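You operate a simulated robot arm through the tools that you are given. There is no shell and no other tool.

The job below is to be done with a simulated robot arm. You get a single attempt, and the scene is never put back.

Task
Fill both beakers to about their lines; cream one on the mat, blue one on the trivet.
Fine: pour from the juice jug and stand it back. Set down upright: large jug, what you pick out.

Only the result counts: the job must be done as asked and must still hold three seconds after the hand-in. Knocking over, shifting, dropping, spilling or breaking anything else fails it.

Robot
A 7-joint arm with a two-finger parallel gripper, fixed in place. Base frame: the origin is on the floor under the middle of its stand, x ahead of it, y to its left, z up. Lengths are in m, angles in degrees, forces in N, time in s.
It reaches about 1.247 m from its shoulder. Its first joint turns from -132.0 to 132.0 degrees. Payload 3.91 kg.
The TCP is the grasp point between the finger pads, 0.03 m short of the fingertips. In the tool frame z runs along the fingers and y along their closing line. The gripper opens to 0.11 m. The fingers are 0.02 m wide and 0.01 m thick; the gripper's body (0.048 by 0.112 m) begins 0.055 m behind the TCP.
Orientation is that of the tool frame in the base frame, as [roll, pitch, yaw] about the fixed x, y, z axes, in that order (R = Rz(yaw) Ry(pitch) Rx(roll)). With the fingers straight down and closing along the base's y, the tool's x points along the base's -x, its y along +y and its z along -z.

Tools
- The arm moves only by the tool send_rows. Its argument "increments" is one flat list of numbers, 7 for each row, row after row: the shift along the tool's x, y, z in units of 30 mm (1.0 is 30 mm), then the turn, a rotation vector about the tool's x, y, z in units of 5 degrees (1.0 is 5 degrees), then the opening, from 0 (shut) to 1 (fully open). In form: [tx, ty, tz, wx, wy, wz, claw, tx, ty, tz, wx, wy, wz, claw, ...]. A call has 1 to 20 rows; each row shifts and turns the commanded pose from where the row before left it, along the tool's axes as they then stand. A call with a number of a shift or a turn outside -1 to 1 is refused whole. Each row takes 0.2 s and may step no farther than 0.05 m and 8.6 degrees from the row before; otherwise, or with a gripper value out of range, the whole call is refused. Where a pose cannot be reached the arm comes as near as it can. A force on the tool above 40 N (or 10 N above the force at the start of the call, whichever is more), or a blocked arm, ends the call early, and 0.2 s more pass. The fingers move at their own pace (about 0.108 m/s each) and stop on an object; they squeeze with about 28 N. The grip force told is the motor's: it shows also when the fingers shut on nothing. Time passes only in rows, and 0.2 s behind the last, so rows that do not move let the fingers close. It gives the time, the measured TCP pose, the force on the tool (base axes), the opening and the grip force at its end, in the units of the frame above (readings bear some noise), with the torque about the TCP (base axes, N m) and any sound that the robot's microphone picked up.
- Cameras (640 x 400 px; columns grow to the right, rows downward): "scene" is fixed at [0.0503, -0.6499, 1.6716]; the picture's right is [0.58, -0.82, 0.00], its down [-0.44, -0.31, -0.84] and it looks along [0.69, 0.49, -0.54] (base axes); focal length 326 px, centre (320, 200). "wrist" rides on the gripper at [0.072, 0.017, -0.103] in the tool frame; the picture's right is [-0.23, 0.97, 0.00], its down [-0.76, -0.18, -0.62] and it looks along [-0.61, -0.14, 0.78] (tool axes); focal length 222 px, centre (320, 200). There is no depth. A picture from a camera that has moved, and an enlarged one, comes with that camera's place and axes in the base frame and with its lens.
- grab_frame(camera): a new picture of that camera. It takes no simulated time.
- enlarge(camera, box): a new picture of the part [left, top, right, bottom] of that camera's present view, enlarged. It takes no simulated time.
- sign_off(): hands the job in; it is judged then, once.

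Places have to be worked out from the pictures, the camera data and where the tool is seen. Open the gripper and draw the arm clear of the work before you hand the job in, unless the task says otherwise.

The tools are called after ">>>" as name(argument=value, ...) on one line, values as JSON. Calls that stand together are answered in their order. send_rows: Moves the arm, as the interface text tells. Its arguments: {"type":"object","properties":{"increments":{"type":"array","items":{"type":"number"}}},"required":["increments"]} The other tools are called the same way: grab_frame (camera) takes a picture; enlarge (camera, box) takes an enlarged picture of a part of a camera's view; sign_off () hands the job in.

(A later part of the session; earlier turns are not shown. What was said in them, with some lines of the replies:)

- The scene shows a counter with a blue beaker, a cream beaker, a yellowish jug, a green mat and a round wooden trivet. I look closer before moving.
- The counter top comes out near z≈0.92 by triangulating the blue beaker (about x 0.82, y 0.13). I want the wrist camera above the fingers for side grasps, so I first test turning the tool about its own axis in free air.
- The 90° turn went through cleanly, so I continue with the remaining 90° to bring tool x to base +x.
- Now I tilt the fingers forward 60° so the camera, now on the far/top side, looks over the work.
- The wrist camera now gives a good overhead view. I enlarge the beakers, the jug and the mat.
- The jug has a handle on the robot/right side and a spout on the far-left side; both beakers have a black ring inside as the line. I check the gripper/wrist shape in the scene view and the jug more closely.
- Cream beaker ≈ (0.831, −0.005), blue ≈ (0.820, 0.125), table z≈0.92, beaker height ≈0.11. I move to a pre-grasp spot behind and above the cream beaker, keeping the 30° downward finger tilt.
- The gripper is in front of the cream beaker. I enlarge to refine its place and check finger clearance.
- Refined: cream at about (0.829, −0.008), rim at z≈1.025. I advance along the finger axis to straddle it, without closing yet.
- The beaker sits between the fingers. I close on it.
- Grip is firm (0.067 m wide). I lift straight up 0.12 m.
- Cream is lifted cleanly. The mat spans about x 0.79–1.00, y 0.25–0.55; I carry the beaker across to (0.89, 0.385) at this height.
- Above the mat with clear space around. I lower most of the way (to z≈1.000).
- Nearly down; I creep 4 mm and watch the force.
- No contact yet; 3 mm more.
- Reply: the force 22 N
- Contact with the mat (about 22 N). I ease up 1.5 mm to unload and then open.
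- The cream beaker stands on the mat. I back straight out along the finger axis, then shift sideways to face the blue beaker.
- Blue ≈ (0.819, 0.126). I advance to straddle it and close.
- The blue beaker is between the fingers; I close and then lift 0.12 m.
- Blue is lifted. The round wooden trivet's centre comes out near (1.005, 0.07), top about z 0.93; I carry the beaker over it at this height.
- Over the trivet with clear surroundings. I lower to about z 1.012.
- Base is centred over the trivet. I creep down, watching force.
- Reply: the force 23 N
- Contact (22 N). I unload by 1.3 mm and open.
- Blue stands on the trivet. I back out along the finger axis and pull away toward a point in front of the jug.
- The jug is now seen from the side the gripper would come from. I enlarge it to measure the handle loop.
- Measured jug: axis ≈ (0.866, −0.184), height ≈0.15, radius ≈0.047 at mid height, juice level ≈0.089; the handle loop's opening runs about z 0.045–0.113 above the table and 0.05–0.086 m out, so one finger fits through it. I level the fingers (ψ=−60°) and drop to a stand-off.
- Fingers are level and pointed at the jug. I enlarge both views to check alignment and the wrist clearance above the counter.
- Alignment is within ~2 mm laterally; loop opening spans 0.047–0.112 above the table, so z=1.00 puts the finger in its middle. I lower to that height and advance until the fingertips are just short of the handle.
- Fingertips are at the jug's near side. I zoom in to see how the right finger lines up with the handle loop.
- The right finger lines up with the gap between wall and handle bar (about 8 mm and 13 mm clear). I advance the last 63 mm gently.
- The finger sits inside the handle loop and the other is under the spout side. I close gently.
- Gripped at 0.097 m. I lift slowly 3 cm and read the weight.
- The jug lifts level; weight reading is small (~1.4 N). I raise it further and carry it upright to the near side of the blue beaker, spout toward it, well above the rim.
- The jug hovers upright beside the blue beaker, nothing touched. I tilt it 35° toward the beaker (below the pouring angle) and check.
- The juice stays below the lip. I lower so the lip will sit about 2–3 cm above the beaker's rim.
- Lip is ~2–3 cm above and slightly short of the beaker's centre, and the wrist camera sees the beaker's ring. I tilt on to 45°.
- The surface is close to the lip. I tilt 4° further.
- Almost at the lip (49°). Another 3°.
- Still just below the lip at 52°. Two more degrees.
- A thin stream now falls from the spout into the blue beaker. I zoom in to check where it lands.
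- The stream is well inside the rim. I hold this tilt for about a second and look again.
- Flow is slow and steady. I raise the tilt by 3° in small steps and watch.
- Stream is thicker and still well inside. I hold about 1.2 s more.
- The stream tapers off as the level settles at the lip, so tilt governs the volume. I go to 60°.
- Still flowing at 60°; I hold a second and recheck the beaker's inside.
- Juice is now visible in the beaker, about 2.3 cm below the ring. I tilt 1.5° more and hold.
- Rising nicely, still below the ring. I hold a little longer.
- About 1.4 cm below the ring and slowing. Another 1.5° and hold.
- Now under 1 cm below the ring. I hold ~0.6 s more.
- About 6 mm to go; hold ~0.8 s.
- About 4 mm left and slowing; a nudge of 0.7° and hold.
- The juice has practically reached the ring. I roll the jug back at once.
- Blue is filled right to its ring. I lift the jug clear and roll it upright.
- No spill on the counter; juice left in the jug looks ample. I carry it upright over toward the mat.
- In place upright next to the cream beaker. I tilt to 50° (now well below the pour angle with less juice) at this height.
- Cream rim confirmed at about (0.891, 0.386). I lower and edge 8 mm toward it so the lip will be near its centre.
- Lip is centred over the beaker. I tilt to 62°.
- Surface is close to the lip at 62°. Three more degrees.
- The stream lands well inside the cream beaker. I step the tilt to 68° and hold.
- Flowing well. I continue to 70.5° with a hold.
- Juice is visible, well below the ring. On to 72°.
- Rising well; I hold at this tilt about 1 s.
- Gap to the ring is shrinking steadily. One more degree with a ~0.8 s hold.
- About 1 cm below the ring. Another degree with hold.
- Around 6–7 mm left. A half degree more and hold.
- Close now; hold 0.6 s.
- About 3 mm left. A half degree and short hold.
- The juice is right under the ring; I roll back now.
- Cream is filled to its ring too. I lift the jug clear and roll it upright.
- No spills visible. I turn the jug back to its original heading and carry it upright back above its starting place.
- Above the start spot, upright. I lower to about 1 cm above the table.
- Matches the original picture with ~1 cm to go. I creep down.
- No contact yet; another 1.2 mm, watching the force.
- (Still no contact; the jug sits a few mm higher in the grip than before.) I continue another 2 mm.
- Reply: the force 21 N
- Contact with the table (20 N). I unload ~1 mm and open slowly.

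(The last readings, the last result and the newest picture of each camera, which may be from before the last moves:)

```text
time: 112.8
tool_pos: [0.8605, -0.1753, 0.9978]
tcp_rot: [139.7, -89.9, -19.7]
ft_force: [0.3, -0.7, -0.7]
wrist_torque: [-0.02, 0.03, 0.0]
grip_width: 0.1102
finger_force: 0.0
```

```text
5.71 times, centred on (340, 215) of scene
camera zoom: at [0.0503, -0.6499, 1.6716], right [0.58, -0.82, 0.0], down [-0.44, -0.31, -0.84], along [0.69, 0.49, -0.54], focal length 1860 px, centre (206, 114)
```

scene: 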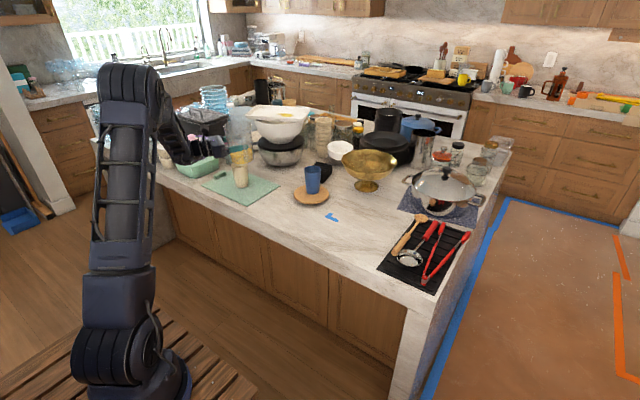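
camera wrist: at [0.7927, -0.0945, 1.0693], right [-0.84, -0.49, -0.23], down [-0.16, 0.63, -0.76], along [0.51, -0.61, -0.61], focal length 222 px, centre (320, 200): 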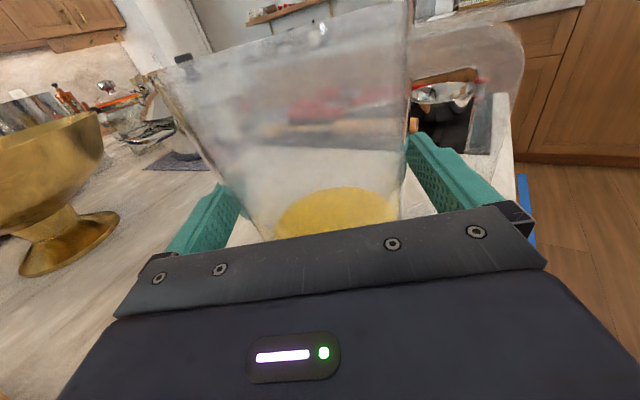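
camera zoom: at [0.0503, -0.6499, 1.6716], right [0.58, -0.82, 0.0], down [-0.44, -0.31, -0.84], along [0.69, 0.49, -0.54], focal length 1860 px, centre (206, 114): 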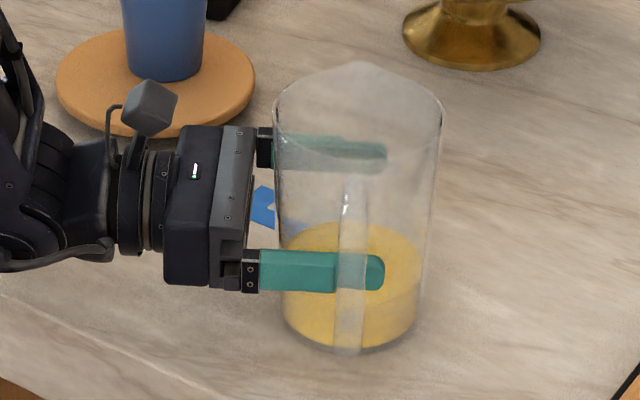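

The jug stands on the table by itself. I check finger clearance before withdrawing.

>>> enlarge(camera="wrist", box=[150, 100, 350, 260])

>>> enlarge(camera="wrist", box=[330, 90, 530, 250])

```text
2.50 times, centred on (250, 180) of wrist
camera zoom: at [0.7927, -0.0945, 1.0693], right [-0.84, -0.49, -0.23], down [-0.16, 0.63, -0.76], along [0.51, -0.61, -0.61], focal length 555 px, centre (495, 250)
```

zoom: 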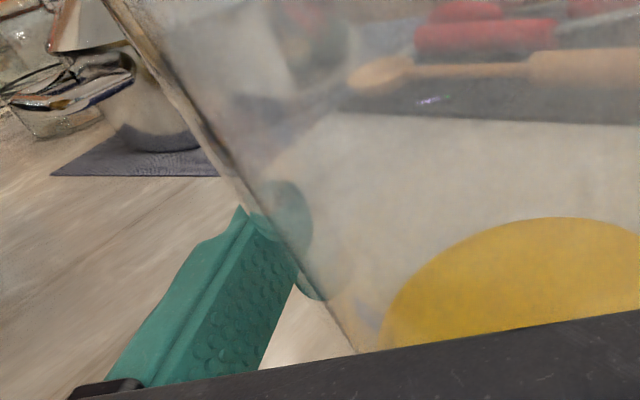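

```text
2.50 times, centred on (430, 170) of wrist
camera zoom: at [0.7927, -0.0945, 1.0693], right [-0.84, -0.49, -0.23], down [-0.16, 0.63, -0.76], along [0.51, -0.61, -0.61], focal length 555 px, centre (45, 275)
```

zoom: 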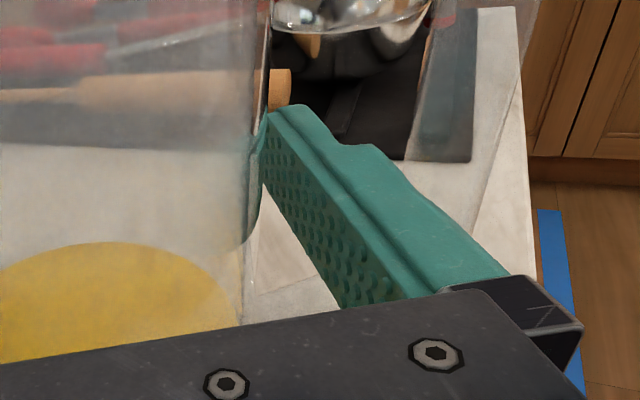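

Fingers are clear on both sides (~6 mm). I back straight out slowly along the finger axis.

>>> send_rows(increments=[0, 0, -0.25, 0, 0, 0, 1, 0, 0, -0.35, 0, 0, 0, 1, 0, 0, -0.4, 0, 0, 0, 1, 0, 0, -0.4, 0, 0, 0, 1, 0, 0, -0.4, 0, 0, 0, 1, 0, 0, -0.5, 0, 0, 0, 1, 0, 0, -0.7, 0, 0, 0, 1, 0, 0, -0.7, 0, 0, 0, 1, 0, 0, -0.7, 0, 0, 0, 1, 0, 0, -0.7, 0, 0, 0, 1])

>>> grab_frame(camera="wrist")

>>> enlarge(camera="scene", box=[260, 150, 400, 250])

```text
time: 115.0
tool_pos: [0.7847, -0.0447, 0.9977]
tcp_rot: [-75.7, -90.0, -164.3]
ft_force: [-0.2, -0.6, -0.5]
wrist_torque: [-0.02, -0.03, -0.01]
grip_width: 0.1101
finger_force: 0.0
```

```text
taken
camera wrist: at [0.7161, 0.0369, 1.0697], right [-0.84, -0.49, -0.23], down [-0.16, 0.63, -0.76], along [0.51, -0.61, -0.61], focal length 222 px, centre (320, 200)
```

wrist: 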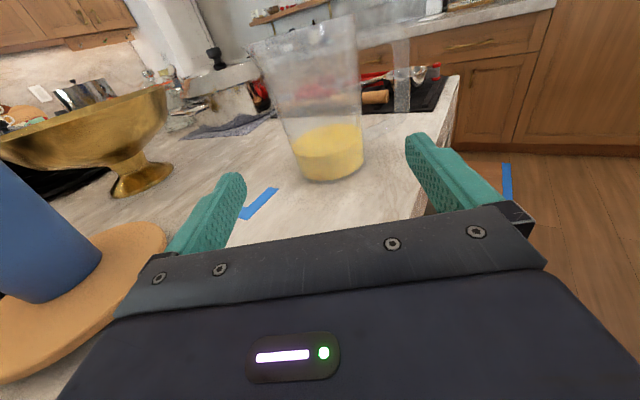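

```text
4.00 times, centred on (330, 200) of scene
camera zoom: at [0.0503, -0.6499, 1.6716], right [0.58, -0.82, 0.0], down [-0.44, -0.31, -0.84], along [0.69, 0.49, -0.54], focal length 1302 px, centre (280, 200)
```

zoom: 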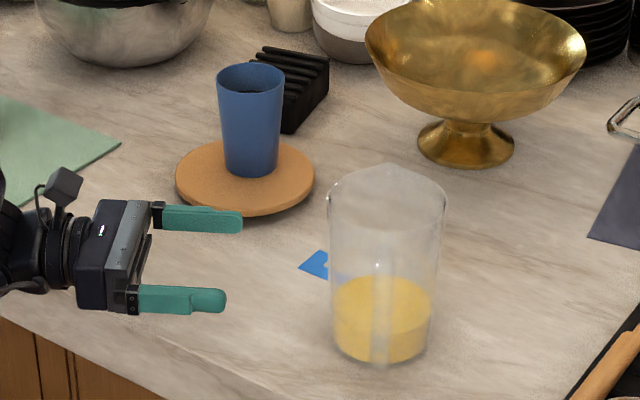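

The jug stands back in place. I compare with the original view at the same crop, then raise the arm away.

>>> enlarge(camera="scene", box=[310, 190, 390, 250])

>>> send_rows(increments=[0.6, 0, -0.5, 0, 0, 0, 1, 0.9, 0, -0.5, 0, 0, 0, 1, 0.9, 0, -0.5, 0, 0, 0, 1, 0.9, 0, -0.5, 0, 0, 0, 1, 0.9, 0, -0.5, 0, 0, 0, 1, 0.9, 0, -0.5, 0, 0, 0, 1, 0.9, 0, 0, 0, 0, 0, 1, 0.9, 0, 0, 0, 0, 0, 1, 0.9, 0, 0, 0, 0, 0, 1])

>>> grab_frame(camera="wrist")

>>> grab_frame(camera="scene")

```text
6.67 times, centred on (350, 220) of scene
camera zoom: at [0.0503, -0.6499, 1.6716], right [0.58, -0.82, 0.0], down [-0.44, -0.31, -0.84], along [0.69, 0.49, -0.54], focal length 2170 px, centre (120, 67)
```

zoom: 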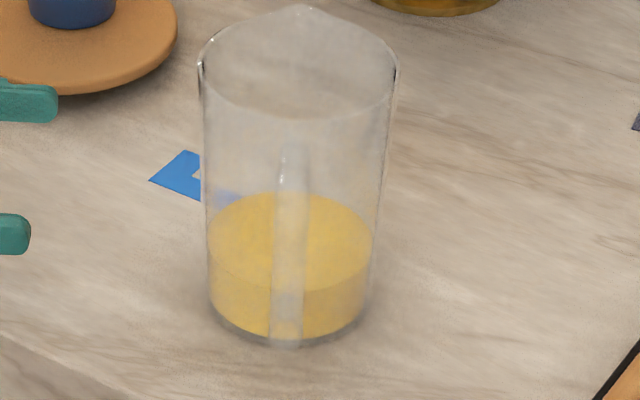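

```text
time: 117.0
tool_pos: [0.7393, 0.0359, 1.2305]
tcp_rot: [94.1, -90.0, 26.0]
ft_force: [0.1, -0.6, -0.1]
wrist_torque: [0.01, -0.04, -0.02]
grip_width: 0.1101
finger_force: 0.1
```

```text
taken
camera wrist: at [0.6708, 0.1172, 1.303], right [-0.84, -0.49, -0.23], down [-0.16, 0.63, -0.76], along [0.51, -0.61, -0.61], focal length 222 px, centre (320, 200)
```

wrist: 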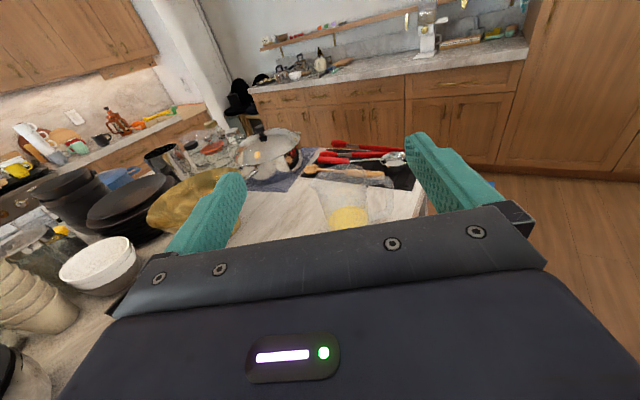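

```text
taken
```

scene: 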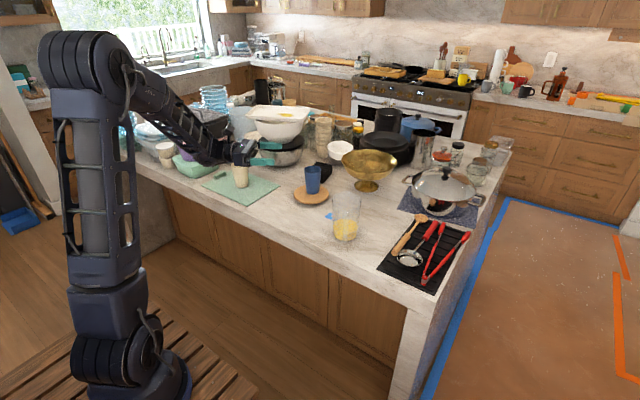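

The jug is back within a couple of millimetres of where it stood. I pull the arm back and re-aim the wrist camera to check both beakers' levels.

>>> send_rows(increments=[0.445, 0.555, -0.705, 0, 0, 0, 1, 0.445, 0.555, -0.705, 0, 0, 0, 1, 0.445, 0.555, -0.705, 0, 0, 0, 1, 0.445, 0.555, -0.705, 0, 0, 0, 1, 0.445, 0.555, -0.705, 0, 0, 0, 1, 0.445, 0.555, -0.705, 0, 0, 0, 1])

>>> send_rows(increments=[0, 0, 0, 1, 0, 0, 1, 0, 0, 0, 1, 0, 0, 1, 0, 0, 0, 1, 0, 0, 1, 0, 0, 0, 1, 0, 0, 1, 0, 0, 0, 1, 0, 0, 1, 0, 0, 0, 1, 0, 0, 1, 0, 0, 0, 1, 0, 0, 1, 0, 0, 0, 1, 0, 0, 1, 0, 0, 0, 1, 0, 0, 1, 0, 0, 0, 1, 0, 0, 1, 0, 0, 0, 1, 0, 0, 1, 0, 0, 0, 1, 0, 0, 1, 0, 0, 0, 0, -1, 0, 1, 0, 0, 0, 0, -1, 0, 1, 0, 0, 0, 0, -1, 0, 1, 0, 0, 0, 0, -1, 0, 1, 0, 0, 0, 0, -1, 0, 1, 0, 0, 0, 0, -1, 0, 1])

>>> grab_frame(camera="wrist")

>>> grab_frame(camera="scene")

```text
time: 118.4
tool_pos: [0.5885, 0.0942, 1.3116]
tcp_rot: [-92.9, -89.9, -147.1]
ft_force: [0.4, 0.4, -0.2]
wrist_torque: [0.01, -0.02, -0.02]
grip_width: 0.1101
finger_force: 0.0
```

```text
time: 122.2
tool_pos: [0.5898, 0.0938, 1.3125]
tcp_rot: [-179.9, -60.0, -0.1]
ft_force: [-1.0, 0.5, -0.6]
wrist_torque: [0.02, 0.02, -0.03]
grip_width: 0.1101
finger_force: 0.0
```

```text
taken
camera wrist: at [0.5343, 0.0769, 1.4262], right [-0.11, -0.97, -0.2], down [-0.92, 0.18, -0.35], along [0.37, 0.14, -0.92], focal length 222 px, centre (320, 200)
```

wrist: 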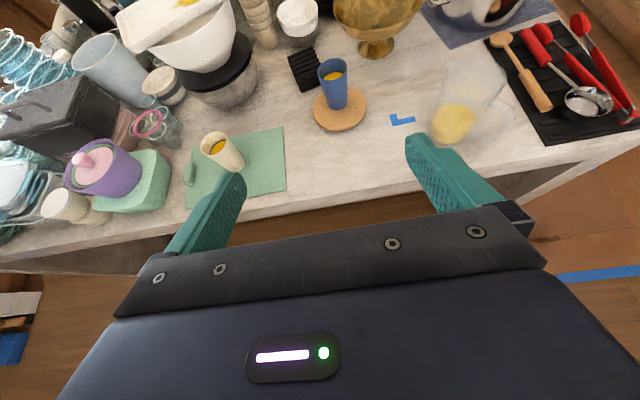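

```text
taken
```

scene: 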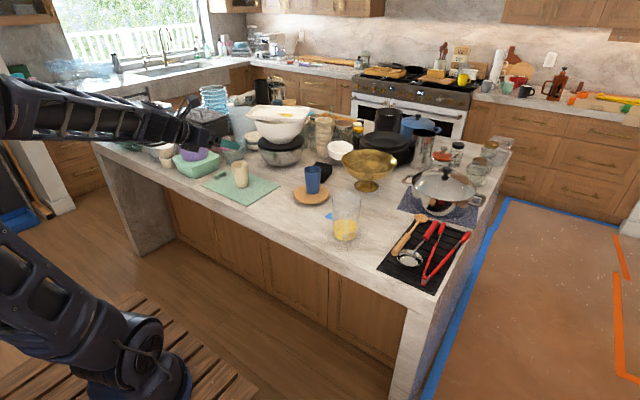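

Both beakers show juice and everything stands. A last close look at levels and at the counter for drips.

>>> enlarge(camera="wrist", box=[290, 40, 390, 140])

>>> enlarge(camera="wrist", box=[175, 110, 295, 215])

>>> enlarge(camera="wrist", box=[380, 50, 520, 160])

>>> enlarge(camera="scene", box=[190, 130, 400, 260])

```text
4.00 times, centred on (340, 90) of wrist
camera zoom: at [0.5343, 0.0769, 1.4262], right [-0.11, -0.97, -0.2], down [-0.92, 0.18, -0.35], along [0.37, 0.14, -0.92], focal length 888 px, centre (240, 640)
```

zoom: 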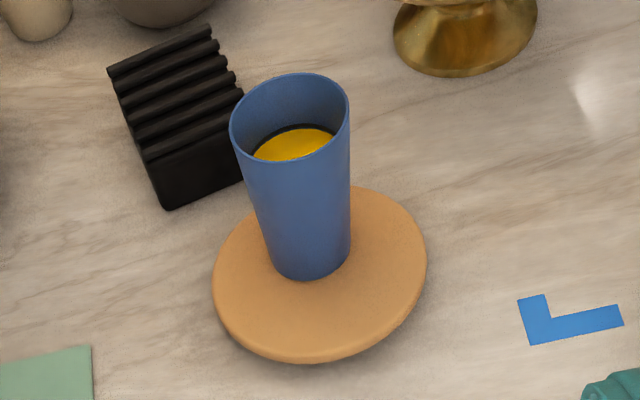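

```text
3.81 times, centred on (235, 162) of wrist
camera zoom: at [0.5343, 0.0769, 1.4262], right [-0.11, -0.97, -0.2], down [-0.92, 0.18, -0.35], along [0.37, 0.14, -0.92], focal length 846 px, centre (644, 343)
```

zoom: 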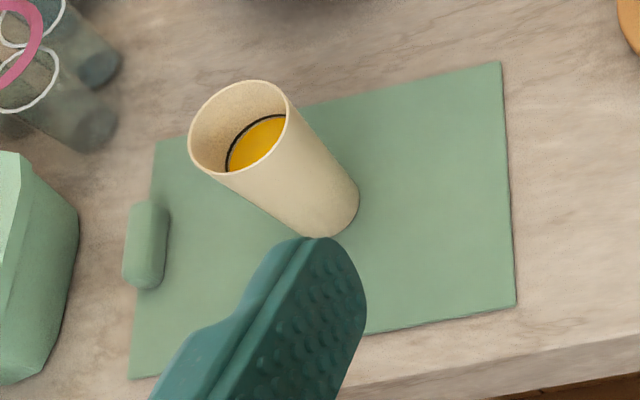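

```text
3.64 times, centred on (450, 105) of wrist
camera zoom: at [0.5343, 0.0769, 1.4262], right [-0.11, -0.97, -0.2], down [-0.92, 0.18, -0.35], along [0.37, 0.14, -0.92], focal length 808 px, centre (-153, 546)
```

zoom: 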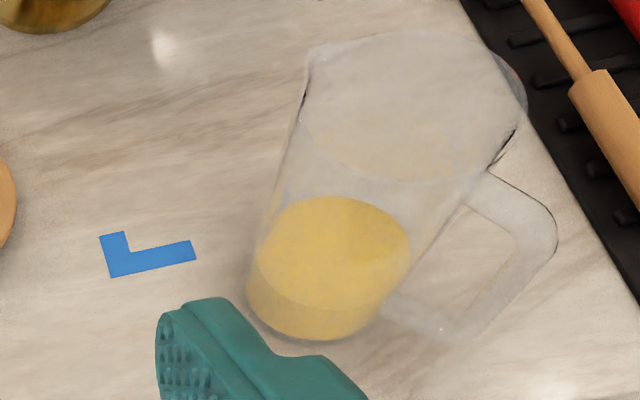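

```text
3.05 times, centred on (295, 195) of scene
camera zoom: at [0.0503, -0.6499, 1.6716], right [0.58, -0.82, 0.0], down [-0.44, -0.31, -0.84], along [0.69, 0.49, -0.54], focal length 992 px, centre (396, 215)
```

zoom: 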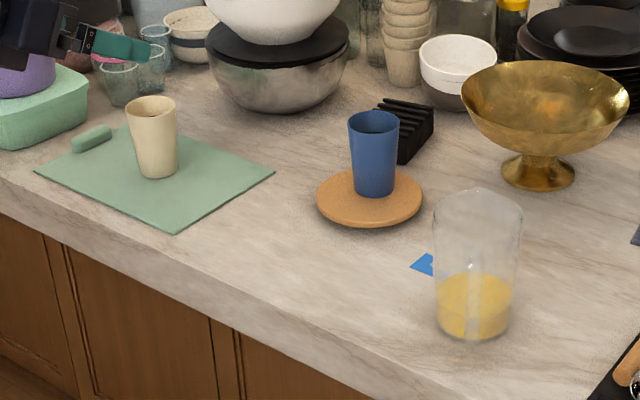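

Both beakers are filled to their rings, the cream one on the mat and the blue one on the trivet. The jug is upright in its original place, the counter is dry, and the gripper is open and clear, so I hand in.

>>> sign_off()

```text
The job is handed in.
```

I filled both beakers to within about 2 mm below their lines and handed the job in. The cream one stands on the green mat and the blue one on the round wooden trivet.

I poured from the juice jug and stood it back upright within a few millimetres of where it started. In the last pictures everything was standing and there was no juice on the counter. The gripper was open and clear of the work when I handed in. The tool confirmed the hand-in but gave no verdict.
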